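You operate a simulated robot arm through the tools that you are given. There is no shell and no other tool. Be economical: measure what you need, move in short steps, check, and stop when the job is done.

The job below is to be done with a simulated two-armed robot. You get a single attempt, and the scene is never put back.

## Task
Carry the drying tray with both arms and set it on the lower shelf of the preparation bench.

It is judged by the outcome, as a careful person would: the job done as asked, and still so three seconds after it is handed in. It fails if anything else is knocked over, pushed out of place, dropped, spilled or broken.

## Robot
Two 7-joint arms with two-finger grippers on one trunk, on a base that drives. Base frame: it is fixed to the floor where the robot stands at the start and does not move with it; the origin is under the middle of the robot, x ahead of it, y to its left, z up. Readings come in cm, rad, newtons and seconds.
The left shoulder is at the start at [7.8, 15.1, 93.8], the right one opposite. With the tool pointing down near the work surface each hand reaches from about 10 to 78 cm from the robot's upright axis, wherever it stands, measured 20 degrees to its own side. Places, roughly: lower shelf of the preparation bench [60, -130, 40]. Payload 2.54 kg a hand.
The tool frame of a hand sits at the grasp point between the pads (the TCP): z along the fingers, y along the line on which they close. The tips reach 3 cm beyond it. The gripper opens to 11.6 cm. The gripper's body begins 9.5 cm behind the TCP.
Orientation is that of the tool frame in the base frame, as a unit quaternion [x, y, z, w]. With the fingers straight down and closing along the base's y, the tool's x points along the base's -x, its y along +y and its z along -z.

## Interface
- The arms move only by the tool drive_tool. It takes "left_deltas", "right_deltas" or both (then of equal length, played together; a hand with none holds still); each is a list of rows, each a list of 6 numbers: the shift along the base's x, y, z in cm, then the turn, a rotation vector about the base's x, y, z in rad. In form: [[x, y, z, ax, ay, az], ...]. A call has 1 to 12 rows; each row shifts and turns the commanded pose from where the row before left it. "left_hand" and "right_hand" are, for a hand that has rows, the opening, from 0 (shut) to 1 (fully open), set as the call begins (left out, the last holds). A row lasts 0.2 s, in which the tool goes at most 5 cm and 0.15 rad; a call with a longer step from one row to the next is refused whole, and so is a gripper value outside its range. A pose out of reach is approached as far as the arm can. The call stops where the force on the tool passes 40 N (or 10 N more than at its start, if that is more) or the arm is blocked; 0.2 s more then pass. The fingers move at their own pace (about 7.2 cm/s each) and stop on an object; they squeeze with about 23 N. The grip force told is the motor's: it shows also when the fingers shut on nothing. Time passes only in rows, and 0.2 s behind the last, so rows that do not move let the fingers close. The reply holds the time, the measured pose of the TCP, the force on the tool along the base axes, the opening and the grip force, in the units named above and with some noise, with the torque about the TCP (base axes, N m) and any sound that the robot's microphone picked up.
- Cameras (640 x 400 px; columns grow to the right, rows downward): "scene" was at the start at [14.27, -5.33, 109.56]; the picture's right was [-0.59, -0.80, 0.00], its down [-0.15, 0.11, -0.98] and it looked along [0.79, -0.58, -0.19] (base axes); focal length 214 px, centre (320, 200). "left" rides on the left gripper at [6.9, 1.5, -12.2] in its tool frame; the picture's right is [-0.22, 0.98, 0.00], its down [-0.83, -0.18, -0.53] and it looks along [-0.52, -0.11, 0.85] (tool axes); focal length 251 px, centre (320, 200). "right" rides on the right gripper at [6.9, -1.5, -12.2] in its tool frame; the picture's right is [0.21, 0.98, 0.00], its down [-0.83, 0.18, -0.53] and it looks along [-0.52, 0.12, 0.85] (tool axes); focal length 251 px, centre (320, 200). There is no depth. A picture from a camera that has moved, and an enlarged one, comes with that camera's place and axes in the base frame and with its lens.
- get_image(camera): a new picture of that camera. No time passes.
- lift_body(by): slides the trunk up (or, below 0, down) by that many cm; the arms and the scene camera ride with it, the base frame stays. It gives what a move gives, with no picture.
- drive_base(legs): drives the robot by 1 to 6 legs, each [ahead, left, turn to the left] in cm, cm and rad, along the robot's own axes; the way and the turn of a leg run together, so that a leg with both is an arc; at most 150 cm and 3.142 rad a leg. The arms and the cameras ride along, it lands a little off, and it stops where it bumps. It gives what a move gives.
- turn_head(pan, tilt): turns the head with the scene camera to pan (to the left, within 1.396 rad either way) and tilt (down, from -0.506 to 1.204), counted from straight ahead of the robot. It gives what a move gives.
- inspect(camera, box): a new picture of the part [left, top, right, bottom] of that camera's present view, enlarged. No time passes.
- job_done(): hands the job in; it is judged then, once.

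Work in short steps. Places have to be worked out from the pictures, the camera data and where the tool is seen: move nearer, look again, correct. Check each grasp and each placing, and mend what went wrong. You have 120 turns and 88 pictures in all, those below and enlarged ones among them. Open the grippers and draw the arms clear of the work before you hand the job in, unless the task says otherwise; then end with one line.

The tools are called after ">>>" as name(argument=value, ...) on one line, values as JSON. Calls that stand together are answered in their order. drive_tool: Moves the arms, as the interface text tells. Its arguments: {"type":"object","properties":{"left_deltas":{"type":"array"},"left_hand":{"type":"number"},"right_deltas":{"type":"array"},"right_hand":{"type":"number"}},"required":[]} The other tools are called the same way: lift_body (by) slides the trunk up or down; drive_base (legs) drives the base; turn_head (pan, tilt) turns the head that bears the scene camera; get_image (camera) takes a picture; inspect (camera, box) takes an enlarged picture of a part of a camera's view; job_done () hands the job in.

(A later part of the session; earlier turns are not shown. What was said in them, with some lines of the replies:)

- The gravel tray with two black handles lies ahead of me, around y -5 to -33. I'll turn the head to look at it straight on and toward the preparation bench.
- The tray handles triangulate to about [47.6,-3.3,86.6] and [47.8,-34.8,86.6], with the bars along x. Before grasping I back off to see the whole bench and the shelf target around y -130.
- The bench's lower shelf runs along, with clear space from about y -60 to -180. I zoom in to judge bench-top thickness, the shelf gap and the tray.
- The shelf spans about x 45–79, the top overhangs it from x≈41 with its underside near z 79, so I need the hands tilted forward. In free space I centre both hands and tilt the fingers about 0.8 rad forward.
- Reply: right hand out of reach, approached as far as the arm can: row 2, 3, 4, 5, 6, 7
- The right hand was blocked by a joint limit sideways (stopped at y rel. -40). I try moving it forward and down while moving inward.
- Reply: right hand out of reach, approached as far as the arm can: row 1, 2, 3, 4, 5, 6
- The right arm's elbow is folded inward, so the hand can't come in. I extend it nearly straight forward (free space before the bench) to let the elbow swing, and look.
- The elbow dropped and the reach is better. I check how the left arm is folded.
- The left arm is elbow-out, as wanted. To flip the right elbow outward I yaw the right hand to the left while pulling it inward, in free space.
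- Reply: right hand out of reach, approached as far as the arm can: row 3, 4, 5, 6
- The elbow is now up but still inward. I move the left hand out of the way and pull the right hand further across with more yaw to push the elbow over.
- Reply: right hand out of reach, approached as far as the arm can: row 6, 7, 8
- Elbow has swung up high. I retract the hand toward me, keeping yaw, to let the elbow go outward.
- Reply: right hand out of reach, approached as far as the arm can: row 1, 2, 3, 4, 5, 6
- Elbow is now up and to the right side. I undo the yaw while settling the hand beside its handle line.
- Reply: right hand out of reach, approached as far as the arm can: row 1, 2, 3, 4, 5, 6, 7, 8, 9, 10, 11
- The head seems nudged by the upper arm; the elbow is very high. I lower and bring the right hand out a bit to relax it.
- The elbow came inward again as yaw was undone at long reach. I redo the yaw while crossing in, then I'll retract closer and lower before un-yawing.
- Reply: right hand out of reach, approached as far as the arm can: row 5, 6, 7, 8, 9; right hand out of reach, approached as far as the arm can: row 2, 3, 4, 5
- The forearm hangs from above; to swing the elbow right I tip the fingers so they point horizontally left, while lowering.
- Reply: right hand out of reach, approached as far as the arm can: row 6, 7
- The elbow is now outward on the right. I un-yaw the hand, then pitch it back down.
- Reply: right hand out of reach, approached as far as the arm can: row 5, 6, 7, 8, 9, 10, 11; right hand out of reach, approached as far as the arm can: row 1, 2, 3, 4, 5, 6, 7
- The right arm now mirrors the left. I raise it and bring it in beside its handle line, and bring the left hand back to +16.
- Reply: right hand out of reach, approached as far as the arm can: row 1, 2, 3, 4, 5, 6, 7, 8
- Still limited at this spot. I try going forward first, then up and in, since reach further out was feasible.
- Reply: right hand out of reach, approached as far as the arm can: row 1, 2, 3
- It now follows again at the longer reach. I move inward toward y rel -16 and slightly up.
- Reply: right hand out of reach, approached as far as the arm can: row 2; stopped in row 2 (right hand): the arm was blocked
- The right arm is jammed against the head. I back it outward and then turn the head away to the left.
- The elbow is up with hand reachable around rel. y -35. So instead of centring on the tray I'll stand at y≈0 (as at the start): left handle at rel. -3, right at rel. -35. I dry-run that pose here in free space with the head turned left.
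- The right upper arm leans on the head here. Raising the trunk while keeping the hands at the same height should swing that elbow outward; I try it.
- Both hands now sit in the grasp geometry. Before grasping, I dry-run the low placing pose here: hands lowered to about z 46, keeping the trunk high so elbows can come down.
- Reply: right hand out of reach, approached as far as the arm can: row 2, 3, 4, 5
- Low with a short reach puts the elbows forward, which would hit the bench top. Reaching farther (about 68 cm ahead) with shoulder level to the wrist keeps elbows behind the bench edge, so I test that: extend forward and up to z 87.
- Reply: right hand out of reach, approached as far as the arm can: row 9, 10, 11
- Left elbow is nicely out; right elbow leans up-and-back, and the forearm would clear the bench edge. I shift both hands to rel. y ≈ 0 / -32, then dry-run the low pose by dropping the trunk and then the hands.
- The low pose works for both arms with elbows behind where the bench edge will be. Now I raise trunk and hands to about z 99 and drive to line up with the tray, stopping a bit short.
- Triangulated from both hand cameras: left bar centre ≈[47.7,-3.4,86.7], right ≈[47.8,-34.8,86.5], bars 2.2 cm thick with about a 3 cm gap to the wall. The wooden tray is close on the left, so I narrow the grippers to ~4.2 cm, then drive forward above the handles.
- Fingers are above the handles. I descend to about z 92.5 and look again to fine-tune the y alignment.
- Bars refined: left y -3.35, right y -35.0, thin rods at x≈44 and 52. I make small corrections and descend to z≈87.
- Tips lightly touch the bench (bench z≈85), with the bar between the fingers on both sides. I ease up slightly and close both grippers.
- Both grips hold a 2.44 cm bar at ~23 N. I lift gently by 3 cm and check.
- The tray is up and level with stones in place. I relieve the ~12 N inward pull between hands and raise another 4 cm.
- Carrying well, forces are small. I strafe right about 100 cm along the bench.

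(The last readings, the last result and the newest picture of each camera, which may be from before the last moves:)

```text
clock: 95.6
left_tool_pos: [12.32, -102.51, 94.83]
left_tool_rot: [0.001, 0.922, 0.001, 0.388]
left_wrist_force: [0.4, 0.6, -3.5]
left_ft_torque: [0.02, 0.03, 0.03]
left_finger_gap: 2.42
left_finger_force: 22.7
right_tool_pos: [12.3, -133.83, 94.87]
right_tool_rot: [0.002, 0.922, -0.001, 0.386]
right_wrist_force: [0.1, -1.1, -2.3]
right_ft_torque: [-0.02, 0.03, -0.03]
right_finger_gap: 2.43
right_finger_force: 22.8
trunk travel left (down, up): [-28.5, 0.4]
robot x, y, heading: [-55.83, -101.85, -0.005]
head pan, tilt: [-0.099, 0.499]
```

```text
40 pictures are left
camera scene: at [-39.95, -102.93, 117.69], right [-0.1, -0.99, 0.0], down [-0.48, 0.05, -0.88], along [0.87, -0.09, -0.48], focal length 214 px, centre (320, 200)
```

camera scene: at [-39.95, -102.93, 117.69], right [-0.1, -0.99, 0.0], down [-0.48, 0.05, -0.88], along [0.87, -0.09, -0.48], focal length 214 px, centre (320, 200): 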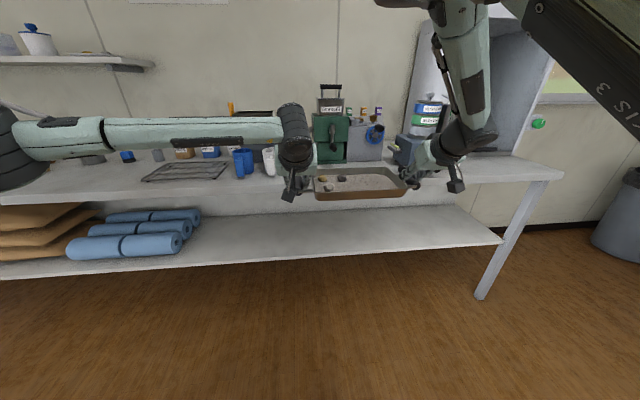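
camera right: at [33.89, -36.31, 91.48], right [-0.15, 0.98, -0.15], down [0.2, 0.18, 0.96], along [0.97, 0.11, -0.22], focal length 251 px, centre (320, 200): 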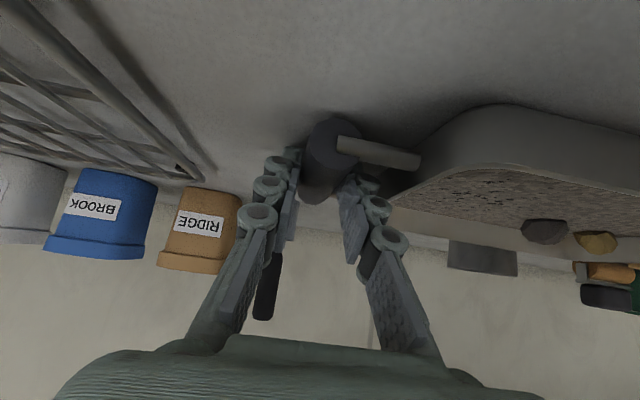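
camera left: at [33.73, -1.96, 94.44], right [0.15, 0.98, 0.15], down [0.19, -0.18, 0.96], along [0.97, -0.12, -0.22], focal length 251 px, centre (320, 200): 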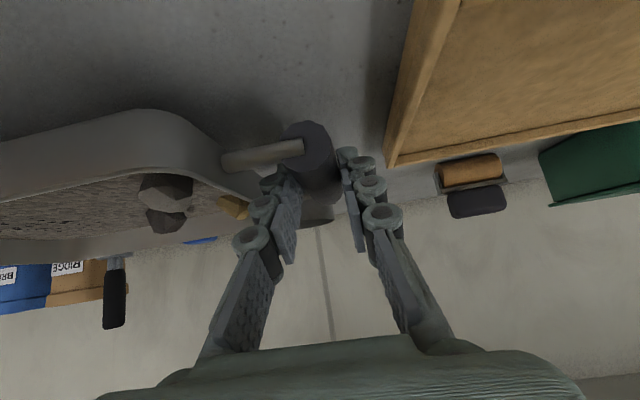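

Alignment is in the open area of the shelf (left hand y -102, right -134). Here in free space I lower the trunk by 28, then the hands by 16.

>>> lift_body(by=-28)

>>> drive_tool(left_deltas=[[0, 0, -2, 0, 0, 0], [0, 0, -2, 0, 0, 0], [0, 0, -2, 0, 0, 0], [0, 0, -2, 0, 0, 0], [0, 0, -2, 0, 0, 0], [0, 0, -2, 0, 0, 0], [0, 0, -2, 0, 0, 0], [0, 0, -2, 0, 0, 0]], right_deltas=[[0, 0, -2, 0, 0, 0], [0, 0, -2, 0, 0, 0], [0, 0, -2, 0, 0, 0], [0, 0, -2, 0, 0, 0], [0, 0, -2, 0, 0, 0], [0, 0, -2, 0, 0, 0], [0, 0, -2, 0, 0, 0], [0, 0, -2, 0, 0, 0]])

>>> turn_head(pan=-0.1, tilt=0.4)

>>> get_image(camera="scene")

>>> get_image(camera="left")

```text
clock: 98.5
left_tool_pos: [12.3, -102.47, 66.86]
left_tool_rot: [-0.001, 0.922, 0.002, 0.388]
left_wrist_force: [-0.2, -0.6, -2.8]
left_ft_torque: [0.03, 0.02, -0.03]
left_finger_gap: 2.45
left_finger_force: 23.1
right_tool_pos: [12.21, -133.77, 67.03]
right_tool_rot: [0.002, 0.922, 0.0, 0.387]
right_wrist_force: [0.4, -0.4, -1.2]
right_ft_torque: [0.0, 0.0, 0.03]
right_finger_gap: 2.42
right_finger_force: 23.1
trunk travel left (down, up): [-0.5, 28.4]
robot x, y, heading: [-55.85, -102.1, 0.003]
head pan, tilt: [-0.099, 0.499]
```

```text
clock: 100.3
left_tool_pos: [12.19, -102.67, 50.75]
left_tool_rot: [0.001, 0.922, 0.001, 0.388]
left_wrist_force: [-0.9, -2.0, -3.5]
left_ft_torque: [0.07, 0.03, -0.01]
left_finger_gap: 2.42
left_finger_force: 22.7
right_tool_pos: [12.23, -133.92, 50.99]
right_tool_rot: [0.002, 0.922, -0.001, 0.386]
right_wrist_force: [0.3, 1.9, -1.9]
right_ft_torque: [0.1, 0.03, 0.01]
right_finger_gap: 2.43
right_finger_force: 22.8
trunk travel left (down, up): [-0.5, 28.4]
robot x, y, heading: [-56.05, -102.26, -0.004]
head pan, tilt: [-0.099, 0.499]
```

```text
clock: 100.9
left_tool_pos: [12.07, -102.62, 50.93]
left_tool_rot: [0.001, 0.921, 0.0, 0.389]
left_wrist_force: [-0.5, -3.7, -4.2]
left_ft_torque: [0.02, 0.2, -0.16]
left_finger_gap: 2.42
left_finger_force: 23.0
right_tool_pos: [12.25, -133.8, 51.04]
right_tool_rot: [0.002, 0.922, -0.001, 0.387]
right_wrist_force: [-0.2, 3.9, -2.9]
right_ft_torque: [0.1, -0.17, 0.06]
right_finger_gap: 2.41
right_finger_force: 23.4
trunk travel left (down, up): [-0.5, 28.4]
robot x, y, heading: [-56.14, -102.38, -0.001]
head pan, tilt: [-0.099, 0.4]
```

```text
39 pictures are left
camera scene: at [-39.8, -102.94, 90.6], right [-0.1, -0.99, 0.0], down [-0.39, 0.04, -0.92], along [0.92, -0.09, -0.39], focal length 214 px, centre (320, 200)
```

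scene: 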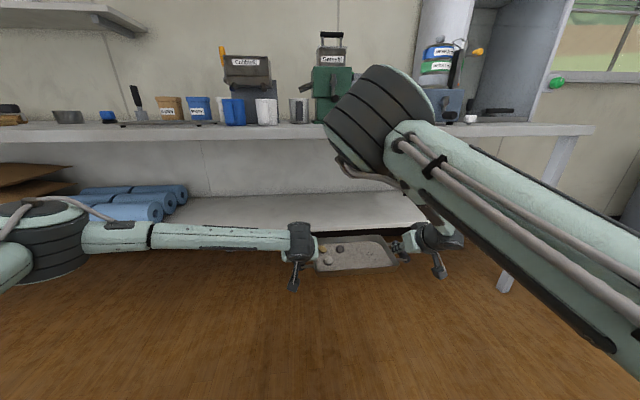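

```text
38 pictures are left
camera left: at [-1.39, -101.15, 54.44], right [0.15, 0.98, 0.16], down [0.19, -0.18, 0.96], along [0.97, -0.12, -0.22], focal length 251 px, centre (320, 200)
```

left: 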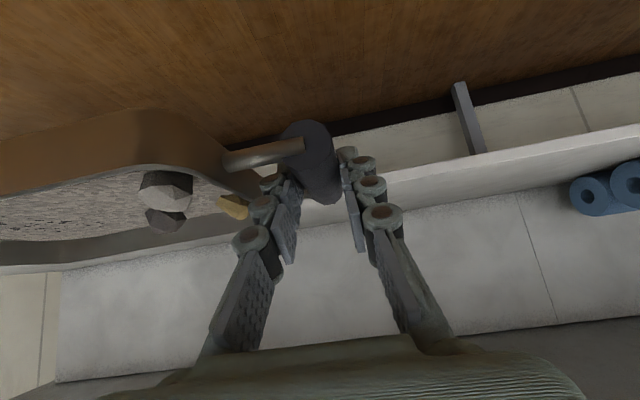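

I zoom to locate the shelf's front edge more precisely from two cameras.

>>> inspect(camera="scene", box=[160, 110, 360, 260])

>>> inspect(camera="left", box=[380, 80, 640, 240])

```text
2.67 times, centred on (260, 185) of scene
camera zoom: at [-39.8, -102.94, 90.6], right [-0.1, -0.99, 0.0], down [-0.39, 0.04, -0.92], along [0.92, -0.09, -0.39], focal length 572 px, centre (480, 240)
```

zoom: 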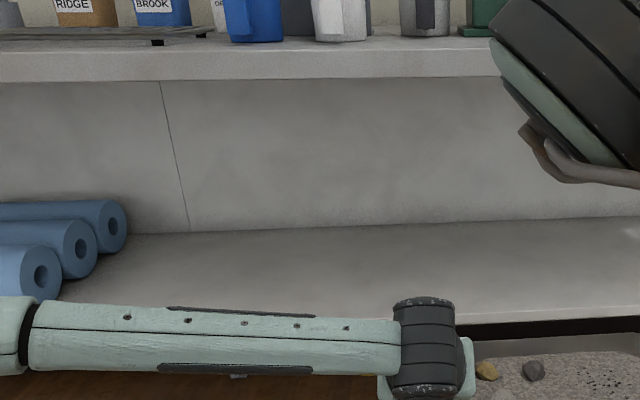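

```text
2.46 times, centred on (510, 160) of left
camera zoom: at [-1.39, -101.15, 54.44], right [0.15, 0.98, 0.16], down [0.19, -0.18, 0.96], along [0.97, -0.12, -0.22], focal length 619 px, centre (-148, 298)
```

zoom: 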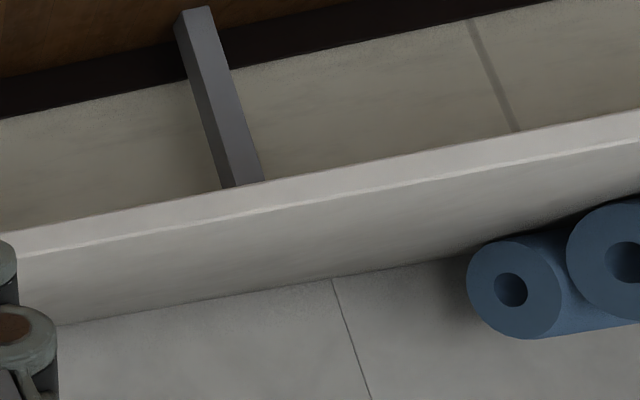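

The shelf measures z≈45.4, x from ~37 to 75; the bench edge is near x 33, so I need more forearm clearance. I raise 3 cm and extend both hands forward 4 cm as a first step to push elbows further back.

>>> drive_tool(left_deltas=[[0, 0, 1, 0, 0, 0], [0, 0, 1, 0, 0, 0], [0, 0, 1, 0, 0, 0], [1, 0, 0, 0, 0, 0], [1, 0, 0, 0, 0, 0], [1, 0, 0, 0, 0, 0], [1, 0, 0, 0, 0, 0]], right_deltas=[[0, 0, 1, 0, 0, 0], [0, 0, 1, 0, 0, 0], [0, 0, 1, 0, 0, 0], [1, 0, 0, 0, 0, 0], [1, 0, 0, 0, 0, 0], [1, 0, 0, 0, 0, 0], [1, 0, 0, 0, 0, 0]])

```text
clock: 102.5
left_tool_pos: [16.24, -102.71, 53.85]
left_tool_rot: [0.0, 0.921, 0.002, 0.389]
left_wrist_force: [-0.5, -3.3, -3.2]
left_ft_torque: [-0.04, 0.01, -0.09]
left_finger_gap: 2.41
left_finger_force: 23.1
right_tool_pos: [16.28, -133.79, 53.98]
right_tool_rot: [0.003, 0.922, -0.001, 0.386]
right_wrist_force: [-0.1, 2.4, -2.6]
right_ft_torque: [0.03, 0.05, 0.07]
right_finger_gap: 2.44
right_finger_force: 22.8
trunk travel left (down, up): [-0.5, 28.4]
robot x, y, heading: [-55.84, -102.08, 0.0]
head pan, tilt: [-0.099, 0.4]
```

The extension is smooth. I go 5 cm further and view the elbows.

>>> drive_tool(left_deltas=[[1, 0, 0, 0, 0, 0], [1, 0, 0, 0, 0, 0], [1, 0, 0, 0, 0, 0], [1, 0, 0, 0, 0, 0], [1, 0, 0, 0, 0, 0]], right_deltas=[[1, 0, 0, 0, 0, 0], [1, 0, 0, 0, 0, 0], [1, 0, 0, 0, 0, 0], [1, 0, 0, 0, 0, 0], [1, 0, 0, 0, 0, 0]])

>>> get_image(camera="scene")

>>> get_image(camera="right")

```text
clock: 103.7
left_tool_pos: [21.29, -102.54, 53.7]
left_tool_rot: [-0.001, 0.922, 0.001, 0.388]
left_wrist_force: [1.3, -1.7, -2.8]
left_ft_torque: [0.02, 0.01, 0.13]
left_finger_gap: 2.44
left_finger_force: 23.3
right_tool_pos: [21.35, -133.82, 53.87]
right_tool_rot: [0.002, 0.922, -0.001, 0.386]
right_wrist_force: [-1.1, 1.9, -2.3]
right_ft_torque: [0.08, 0.03, 0.16]
right_finger_gap: 2.41
right_finger_force: 23.0
trunk travel left (down, up): [-0.5, 28.4]
robot x, y, heading: [-55.86, -102.19, 0.001]
head pan, tilt: [-0.099, 0.4]
```

```text
35 pictures are left
camera scene: at [-39.79, -102.94, 90.6], right [-0.1, -0.99, 0.0], down [-0.39, 0.04, -0.92], along [0.92, -0.09, -0.39], focal length 214 px, centre (320, 200)
```

scene: 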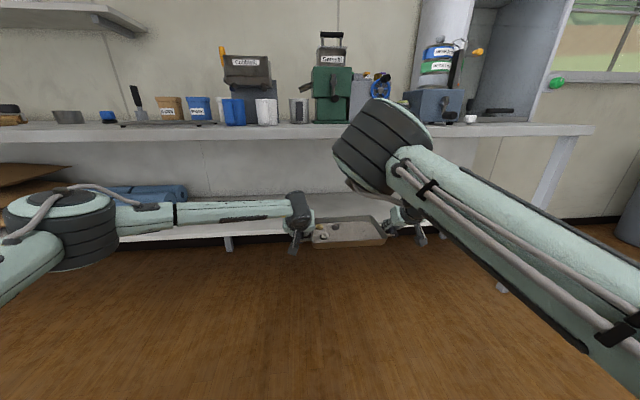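

```text
34 pictures are left
camera right: at [7.71, -135.29, 57.53], right [-0.15, 0.98, -0.15], down [0.2, 0.18, 0.96], along [0.97, 0.11, -0.22], focal length 251 px, centre (320, 200)
```

right: 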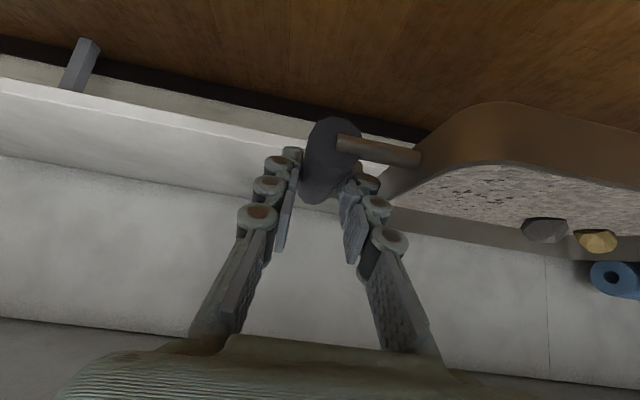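

At 77 cm ahead, elbows sit about 7+ cm behind where the bench edge will be. Tray bottom is ~51, shelf ~45.4. I drive ahead 14 cm and check.

>>> drive_base(legs=[[14, 0, 0]])

>>> get_image(camera="scene")

>>> get_image(camera="left")

```text
clock: 105.1
left_tool_pos: [35.1, -102.44, 53.79]
left_tool_rot: [-0.001, 0.921, 0.001, 0.389]
left_wrist_force: [0.3, 0.3, -3.5]
left_ft_torque: [-0.01, 0.01, 0.0]
left_finger_gap: 2.41
left_finger_force: 23.2
right_tool_pos: [35.27, -133.67, 53.9]
right_tool_rot: [0.002, 0.922, -0.001, 0.387]
right_wrist_force: [0.2, -0.9, -2.4]
right_ft_torque: [-0.02, 0.05, 0.0]
right_finger_gap: 2.38
right_finger_force: 23.1
trunk travel left (down, up): [-0.5, 28.4]
robot x, y, heading: [-42.33, -102.06, -0.002]
head pan, tilt: [-0.099, 0.4]
```

```text
33 pictures are left
camera scene: at [-25.88, -102.93, 90.6], right [-0.1, -0.99, 0.0], down [-0.39, 0.04, -0.92], along [0.92, -0.09, -0.39], focal length 214 px, centre (320, 200)
```

scene: 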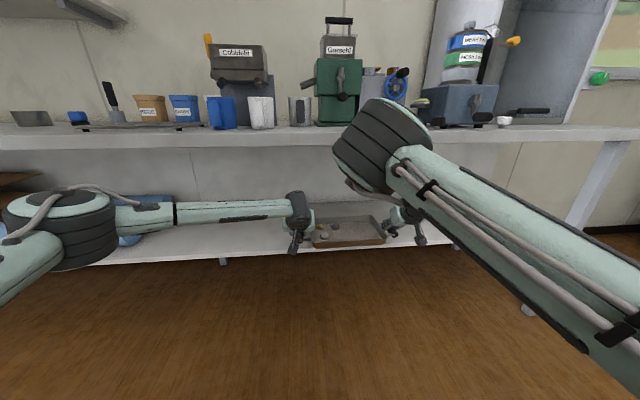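

```text
32 pictures are left
camera left: at [21.59, -100.98, 57.37], right [0.15, 0.98, 0.16], down [0.2, -0.18, 0.96], along [0.97, -0.11, -0.22], focal length 251 px, centre (320, 200)
```

left: 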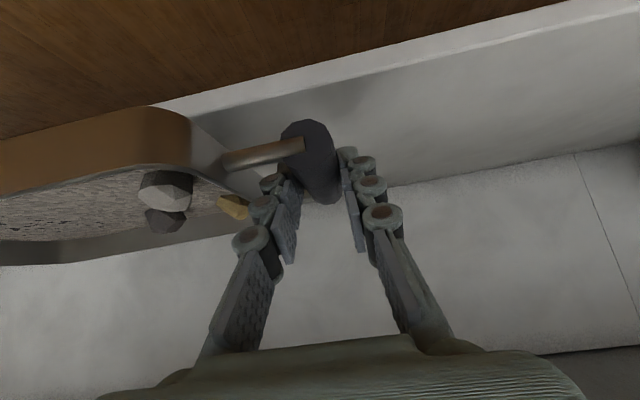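

Tray is entering above the shelf with clearance. I drive another 9 cm, then recheck before the last bit.

>>> drive_base(legs=[[9, 0, 0]])

>>> get_image(camera="scene")

```text
clock: 106.2
left_tool_pos: [44.23, -102.41, 53.74]
left_tool_rot: [-0.001, 0.922, 0.002, 0.388]
left_wrist_force: [0.3, 0.1, -2.8]
left_ft_torque: [0.05, 0.0, 0.01]
left_finger_gap: 2.43
left_finger_force: 22.7
right_tool_pos: [44.27, -133.64, 54.04]
right_tool_rot: [0.002, 0.922, 0.0, 0.387]
right_wrist_force: [-0.3, -0.4, -2.8]
right_ft_torque: [-0.01, 0.03, 0.0]
right_finger_gap: 2.44
right_finger_force: 22.7
trunk travel left (down, up): [-0.5, 28.4]
robot x, y, heading: [-32.84, -102.67, 0.003]
head pan, tilt: [-0.099, 0.4]
```

```text
31 pictures are left
camera scene: at [-16.83, -102.92, 90.6], right [-0.1, -1.0, 0.0], down [-0.39, 0.04, -0.92], along [0.92, -0.09, -0.39], focal length 214 px, centre (320, 200)
```

scene: 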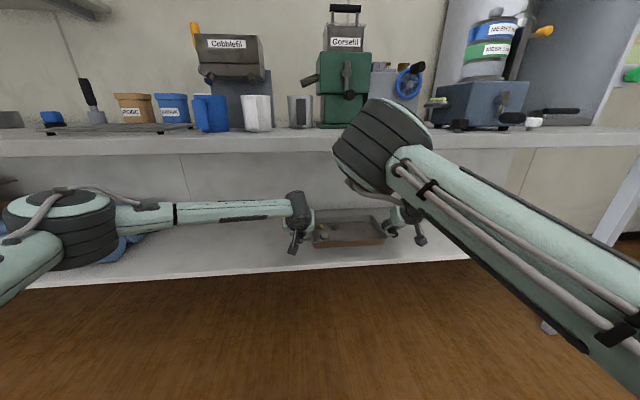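

Elbows still clear of the edge (≥5 cm after the final step). I drive the last 6 cm so the tray spans about x 43–58, then look.

>>> drive_base(legs=[[6, 0, 0]])

>>> get_image(camera="scene")

>>> get_image(camera="left")

```text
clock: 107.1
left_tool_pos: [50.18, -102.5, 53.8]
left_tool_rot: [0.0, 0.921, 0.002, 0.389]
left_wrist_force: [0.2, 0.5, -3.8]
left_ft_torque: [-0.01, -0.01, -0.01]
left_finger_gap: 2.44
left_finger_force: 22.9
right_tool_pos: [50.44, -133.68, 54.0]
right_tool_rot: [0.001, 0.922, 0.0, 0.387]
right_wrist_force: [-0.6, 0.2, -1.9]
right_ft_torque: [-0.02, 0.04, -0.01]
right_finger_gap: 2.42
right_finger_force: 23.3
trunk travel left (down, up): [-0.5, 28.4]
robot x, y, heading: [-26.93, -102.19, 0.0]
head pan, tilt: [-0.099, 0.4]
```

```text
30 pictures are left
camera scene: at [-10.78, -102.93, 90.6], right [-0.1, -0.99, 0.0], down [-0.39, 0.04, -0.92], along [0.92, -0.09, -0.39], focal length 214 px, centre (320, 200)
```

scene: 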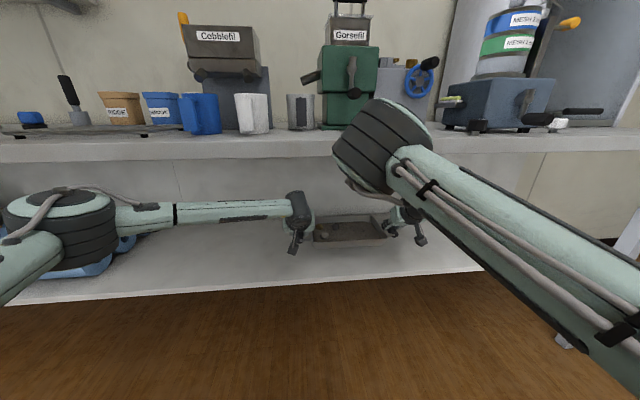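

```text
29 pictures are left
camera left: at [36.68, -100.98, 57.38], right [0.15, 0.98, 0.16], down [0.2, -0.18, 0.96], along [0.97, -0.11, -0.22], focal length 251 px, centre (320, 200)
```

left: 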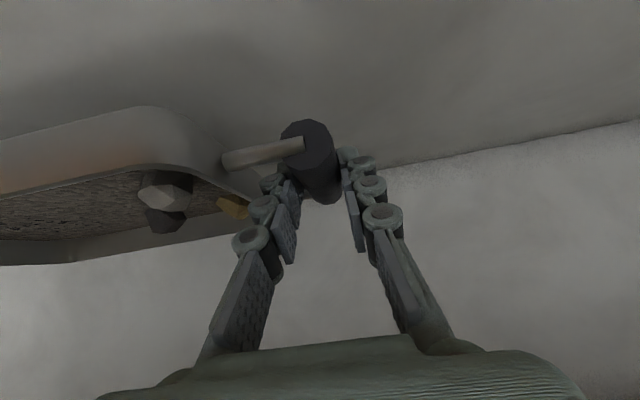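

Tray hovers over the shelf. I lower slowly by 4.5 cm, then feel for contact.

>>> drive_tool(left_deltas=[[0, 0, -0.5, 0, 0, 0], [0, 0, -0.5, 0, 0, 0], [0, 0, -0.5, 0, 0, 0], [0, 0, -0.5, 0, 0, 0], [0, 0, -0.5, 0, 0, 0], [0, 0, -0.5, 0, 0, 0], [0, 0, -0.5, 0, 0, 0], [0, 0, -0.5, 0, 0, 0], [0, 0, -0.5, 0, 0, 0]], right_deltas=[[0, 0, -0.5, 0, 0, 0], [0, 0, -0.5, 0, 0, 0], [0, 0, -0.5, 0, 0, 0], [0, 0, -0.5, 0, 0, 0], [0, 0, -0.5, 0, 0, 0], [0, 0, -0.5, 0, 0, 0], [0, 0, -0.5, 0, 0, 0], [0, 0, -0.5, 0, 0, 0], [0, 0, -0.5, 0, 0, 0]])

>>> get_image(camera="left")

```text
clock: 109.1
left_tool_pos: [50.29, -102.44, 49.23]
left_tool_rot: [0.0, 0.921, 0.001, 0.389]
left_wrist_force: [-0.1, -1.2, -1.9]
left_ft_torque: [-0.04, -0.05, -0.01]
left_finger_gap: 2.46
left_finger_force: 22.8
right_tool_pos: [50.3, -133.59, 49.52]
right_tool_rot: [0.001, 0.922, 0.0, 0.387]
right_wrist_force: [0.3, 1.4, -3.4]
right_ft_torque: [-0.03, 0.11, -0.01]
right_finger_gap: 2.43
right_finger_force: 23.1
trunk travel left (down, up): [-0.5, 28.4]
robot x, y, heading: [-26.69, -102.48, -0.001]
head pan, tilt: [-0.099, 0.4]
```

```text
28 pictures are left
camera left: at [36.63, -100.98, 52.87], right [0.15, 0.98, 0.16], down [0.2, -0.18, 0.96], along [0.97, -0.11, -0.22], focal length 251 px, centre (320, 200)
```

left: 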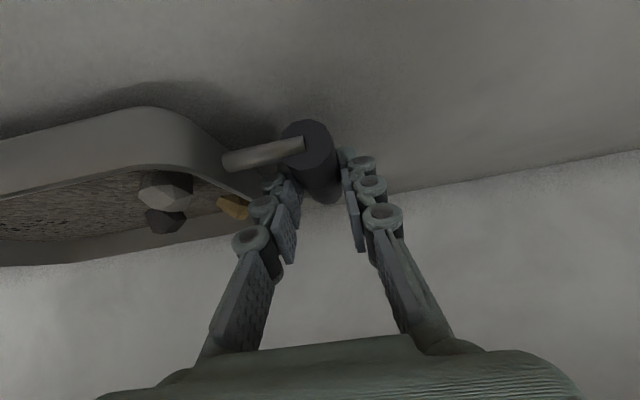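

Still hanging (force ≈ weight). I lower in 0.3 cm rows feeling for contact.

>>> drive_tool(left_deltas=[[0, 0, -0.3, 0, 0, 0], [0, 0, -0.3, 0, 0, 0], [0, 0, -0.3, 0, 0, 0]], right_deltas=[[0, 0, -0.3, 0, 0, 0], [0, 0, -0.3, 0, 0, 0], [0, 0, -0.3, 0, 0, 0]])

>>> drive_tool(left_deltas=[[0, 0, -0.3, 0, 0, 0], [0, 0, -0.3, 0, 0, 0]], right_deltas=[[0, 0, -0.3, 0, 0, 0], [0, 0, -0.3, 0, 0, 0]])

```text
clock: 109.9
left_tool_pos: [50.28, -102.46, 48.4]
left_tool_rot: [-0.001, 0.922, 0.002, 0.388]
left_wrist_force: [-0.6, -0.4, -3.7]
left_ft_torque: [0.02, 0.07, -0.05]
left_finger_gap: 2.42
left_finger_force: 22.9
right_tool_pos: [50.32, -133.64, 48.61]
right_tool_rot: [0.001, 0.922, 0.0, 0.386]
right_wrist_force: [-0.2, 2.3, -2.5]
right_ft_torque: [0.09, -0.01, 0.02]
right_finger_gap: 2.43
right_finger_force: 22.7
trunk travel left (down, up): [-0.5, 28.4]
robot x, y, heading: [-26.95, -102.0, -0.002]
head pan, tilt: [-0.099, 0.4]
```

```text
clock: 110.5
left_tool_pos: [50.05, -102.5, 47.94]
left_tool_rot: [-0.001, 0.921, 0.002, 0.39]
left_wrist_force: [-1.4, 1.4, 2.5]
left_ft_torque: [0.15, 0.51, -0.05]
left_finger_gap: 2.41
left_finger_force: 23.7
right_tool_pos: [50.57, -133.61, 48.0]
right_tool_rot: [0.002, 0.922, 0.0, 0.386]
right_wrist_force: [-1.0, -0.3, -0.1]
right_ft_torque: [0.14, 0.04, -0.06]
right_finger_gap: 2.44
right_finger_force: 23.1
trunk travel left (down, up): [-0.5, 28.4]
robot x, y, heading: [-26.57, -102.07, -0.004]
head pan, tilt: [-0.099, 0.4]
```

Contact: force has flipped at z≈48. I lower the right a hair and open both to the same narrow 4.2 cm.

>>> drive_tool(left_deltas=[[0, 0, 0, 0, 0, 0], [0, 0, 0, 0, 0, 0]], right_deltas=[[0, 0, -0.15, 0, 0, 0], [0, 0, 0, 0, 0, 0]])

>>> drive_tool(left_deltas=[[0, 0, 0, 0, 0, 0], [0, 0, 0, 0, 0, 0], [0, 0, 0, 0, 0, 0]], right_deltas=[[0, 0, 0, 0, 0, 0], [0, 0, 0, 0, 0, 0], [0, 0, 0, 0, 0, 0]], left_hand=0.34, right_hand=0.34)

>>> get_image(camera="left")

>>> get_image(camera="right")

```text
clock: 111.1
left_tool_pos: [50.22, -102.4, 47.97]
left_tool_rot: [-0.001, 0.921, 0.001, 0.39]
left_wrist_force: [1.7, 0.2, 1.9]
left_ft_torque: [-0.01, 0.4, 0.07]
left_finger_gap: 2.44
left_finger_force: 23.2
right_tool_pos: [50.39, -133.61, 48.01]
right_tool_rot: [0.0, 0.922, 0.0, 0.387]
right_wrist_force: [-1.4, 1.0, 5.6]
right_ft_torque: [0.0, 0.51, 0.09]
right_finger_gap: 2.44
right_finger_force: 23.1
trunk travel left (down, up): [-0.5, 28.4]
robot x, y, heading: [-26.59, -102.25, 0.003]
head pan, tilt: [-0.099, 0.4]
```

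```text
clock: 111.9
left_tool_pos: [50.15, -102.36, 47.78]
left_tool_rot: [-0.001, 0.921, 0.002, 0.389]
left_wrist_force: [0.6, 2.0, -0.7]
left_ft_torque: [0.04, 0.0, -0.03]
left_finger_gap: 3.89
left_finger_force: 0.0
right_tool_pos: [50.47, -133.66, 47.95]
right_tool_rot: [0.001, 0.922, 0.0, 0.387]
right_wrist_force: [0.3, -3.2, 3.1]
right_ft_torque: [-0.06, -0.04, -0.03]
right_finger_gap: 3.92
right_finger_force: 0.1
trunk travel left (down, up): [-0.5, 28.4]
robot x, y, heading: [-26.84, -102.58, -0.006]
head pan, tilt: [-0.099, 0.4]
```

```text
27 pictures are left
camera left: at [36.63, -101.0, 51.46], right [0.15, 0.98, 0.16], down [0.19, -0.18, 0.96], along [0.97, -0.11, -0.22], focal length 251 px, centre (320, 200)
```

left: 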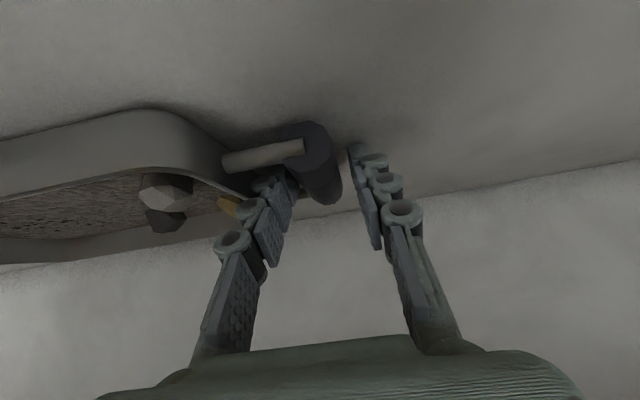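

```text
26 pictures are left
camera right: at [36.79, -135.25, 51.45], right [-0.15, 0.98, -0.15], down [0.2, 0.18, 0.96], along [0.97, 0.11, -0.22], focal length 251 px, centre (320, 200)
```

right: 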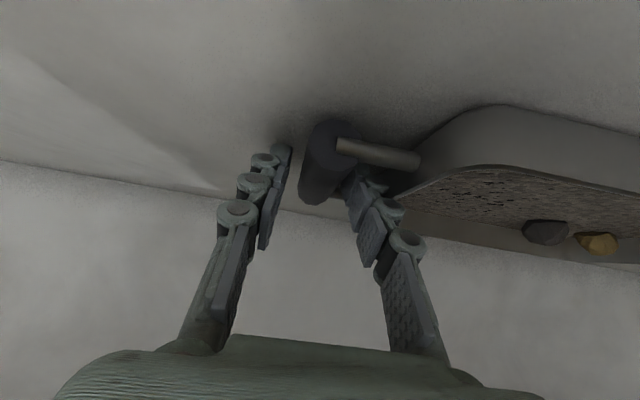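

Both handles are released and the tray rests flat. I withdraw the fingers back and up along their own axis, with a small shift off the tray walls.

>>> drive_tool(left_deltas=[[0, 0.2, 0.3, 0, 0, 0], [-0.6, 0, 0.8, 0, 0, 0], [-0.7, 0, 0.7, 0, 0, 0], [-0.7, 0, 0.7, 0, 0, 0], [-0.7, 0, 0.7, 0, 0, 0], [-0.7, 0, 0.7, 0, 0, 0], [-0.7, 0, 0.7, 0, 0, 0], [-0.7, 0, 0.7, 0, 0, 0], [-0.7, 0, 0.7, 0, 0, 0]], right_deltas=[[0, -0.2, 0.3, 0, 0, 0], [-0.6, 0, 0.8, 0, 0, 0], [-0.7, 0, 0.7, 0, 0, 0], [-0.7, 0, 0.7, 0, 0, 0], [-0.7, 0, 0.7, 0, 0, 0], [-0.7, 0, 0.7, 0, 0, 0], [-0.7, 0, 0.7, 0, 0, 0], [-0.7, 0, 0.7, 0, 0, 0], [-0.7, 0, 0.7, 0, 0, 0]])

>>> get_image(camera="left")

>>> get_image(camera="right")

```text
clock: 113.9
left_tool_pos: [44.78, -102.31, 53.96]
left_tool_rot: [-0.001, 0.922, 0.002, 0.388]
left_wrist_force: [-0.6, -0.1, 0.0]
left_ft_torque: [0.01, 0.0, 0.0]
left_finger_gap: 3.95
left_finger_force: 0.0
right_tool_pos: [45.03, -133.8, 53.81]
right_tool_rot: [0.001, 0.922, 0.0, 0.386]
right_wrist_force: [-0.2, 0.3, 1.2]
right_ft_torque: [0.01, -0.05, -0.01]
right_finger_gap: 3.94
right_finger_force: 0.1
trunk travel left (down, up): [-0.5, 28.4]
robot x, y, heading: [-26.74, -102.4, -0.002]
head pan, tilt: [-0.099, 0.4]
```

```text
25 pictures are left
camera left: at [31.16, -100.8, 57.54], right [0.15, 0.98, 0.16], down [0.2, -0.18, 0.96], along [0.97, -0.11, -0.22], focal length 251 px, centre (320, 200)
```

left: 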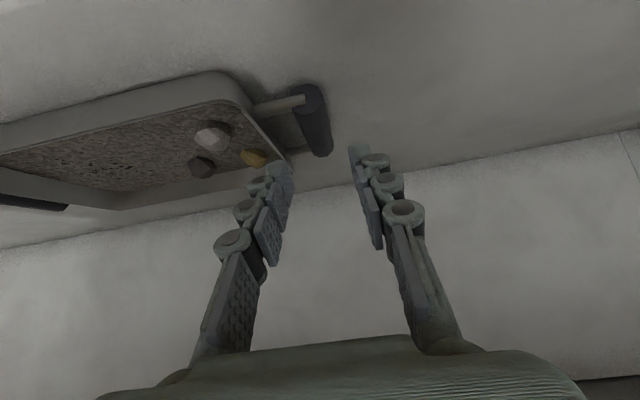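

```text
24 pictures are left
camera right: at [31.29, -135.42, 57.43], right [-0.15, 0.98, -0.15], down [0.2, 0.18, 0.96], along [0.97, 0.11, -0.22], focal length 251 px, centre (320, 200)
```

right: 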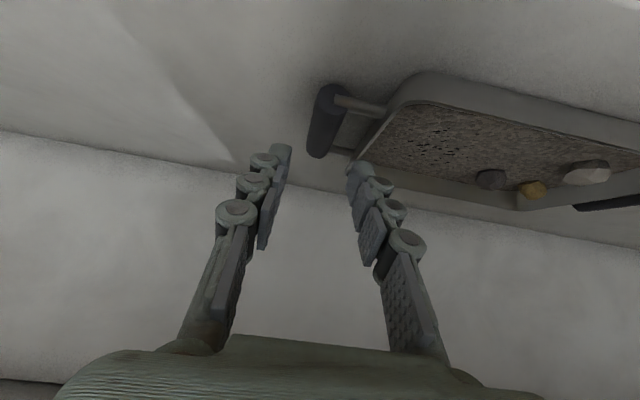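

Fingers are clear of the handles and all three stones are in the tray. I drive back out and check the result.

>>> drive_base(legs=[[-10, 0, 0], [-25, 0, 0]])

>>> drive_tool(left_deltas=[[0, 0, 0, 0, 0, 0], [0, 0, 0, 0, 0, 0], [0, 0, 0, 0, 0, 0]], right_deltas=[[0, 0, 0, 0, 0, 0], [0, 0, 0, 0, 0, 0], [0, 0, 0, 0, 0, 0]], left_hand=1, right_hand=1)

>>> get_image(camera="scene")

>>> get_image(camera="left")

```text
clock: 116.5
left_tool_pos: [9.78, -102.17, 54.02]
left_tool_rot: [-0.001, 0.922, 0.001, 0.388]
left_wrist_force: [0.6, -0.2, -0.1]
left_ft_torque: [-0.03, 0.01, -0.01]
left_finger_gap: 3.94
left_finger_force: 0.1
right_tool_pos: [9.83, -133.78, 53.77]
right_tool_rot: [0.001, 0.922, -0.001, 0.386]
right_wrist_force: [-0.1, 0.1, -0.3]
right_ft_torque: [0.0, 0.0, 0.01]
right_finger_gap: 3.94
right_finger_force: 0.0
trunk travel left (down, up): [-0.5, 28.4]
robot x, y, heading: [-61.92, -101.98, 0.005]
head pan, tilt: [-0.099, 0.4]
```

```text
clock: 117.3
left_tool_pos: [9.66, -102.27, 53.88]
left_tool_rot: [0.0, 0.921, 0.001, 0.389]
left_wrist_force: [0.1, -0.7, -0.4]
left_ft_torque: [0.01, -0.03, -0.04]
left_finger_gap: 11.6
left_finger_force: 0.0
right_tool_pos: [9.76, -133.79, 53.8]
right_tool_rot: [0.002, 0.922, -0.001, 0.387]
right_wrist_force: [-0.5, -0.1, -0.2]
right_ft_torque: [-0.01, 0.03, -0.02]
right_finger_gap: 11.59
right_finger_force: 0.1
trunk travel left (down, up): [-0.5, 28.4]
robot x, y, heading: [-62.17, -102.58, -0.001]
head pan, tilt: [-0.099, 0.4]
```

```text
23 pictures are left
camera scene: at [-45.83, -102.89, 90.61], right [-0.1, -0.99, 0.0], down [-0.39, 0.04, -0.92], along [0.92, -0.09, -0.39], focal length 214 px, centre (320, 200)
```

scene: 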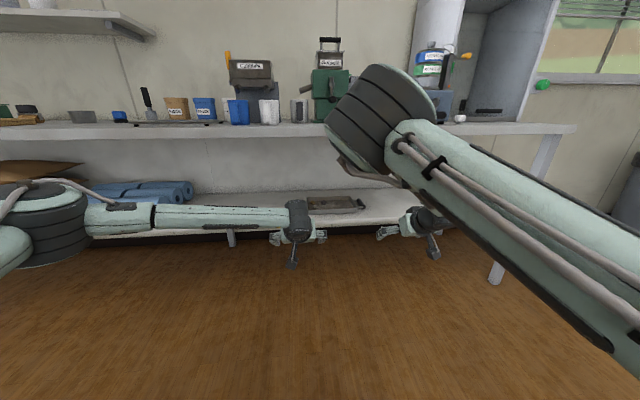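

```text
22 pictures are left
camera left: at [-3.84, -100.78, 57.53], right [0.15, 0.98, 0.16], down [0.19, -0.18, 0.96], along [0.97, -0.11, -0.22], focal length 251 px, centre (320, 200)
```

left: 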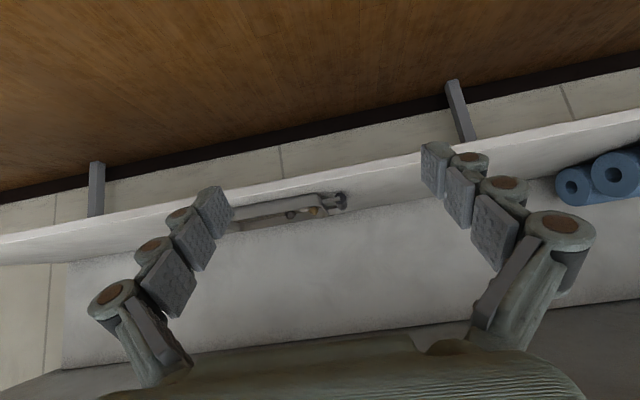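

The tray sits flat on the lower shelf with its contents. The grippers are open, the arms are clear, and the rest of the bench looks undisturbed. I hand the job in.

>>> job_done()

```text
The job is handed in.
```

The drying tray is on the lower shelf of the preparation bench, set flat with its contents still in it. Both grippers are open, and the arms are drawn clear.
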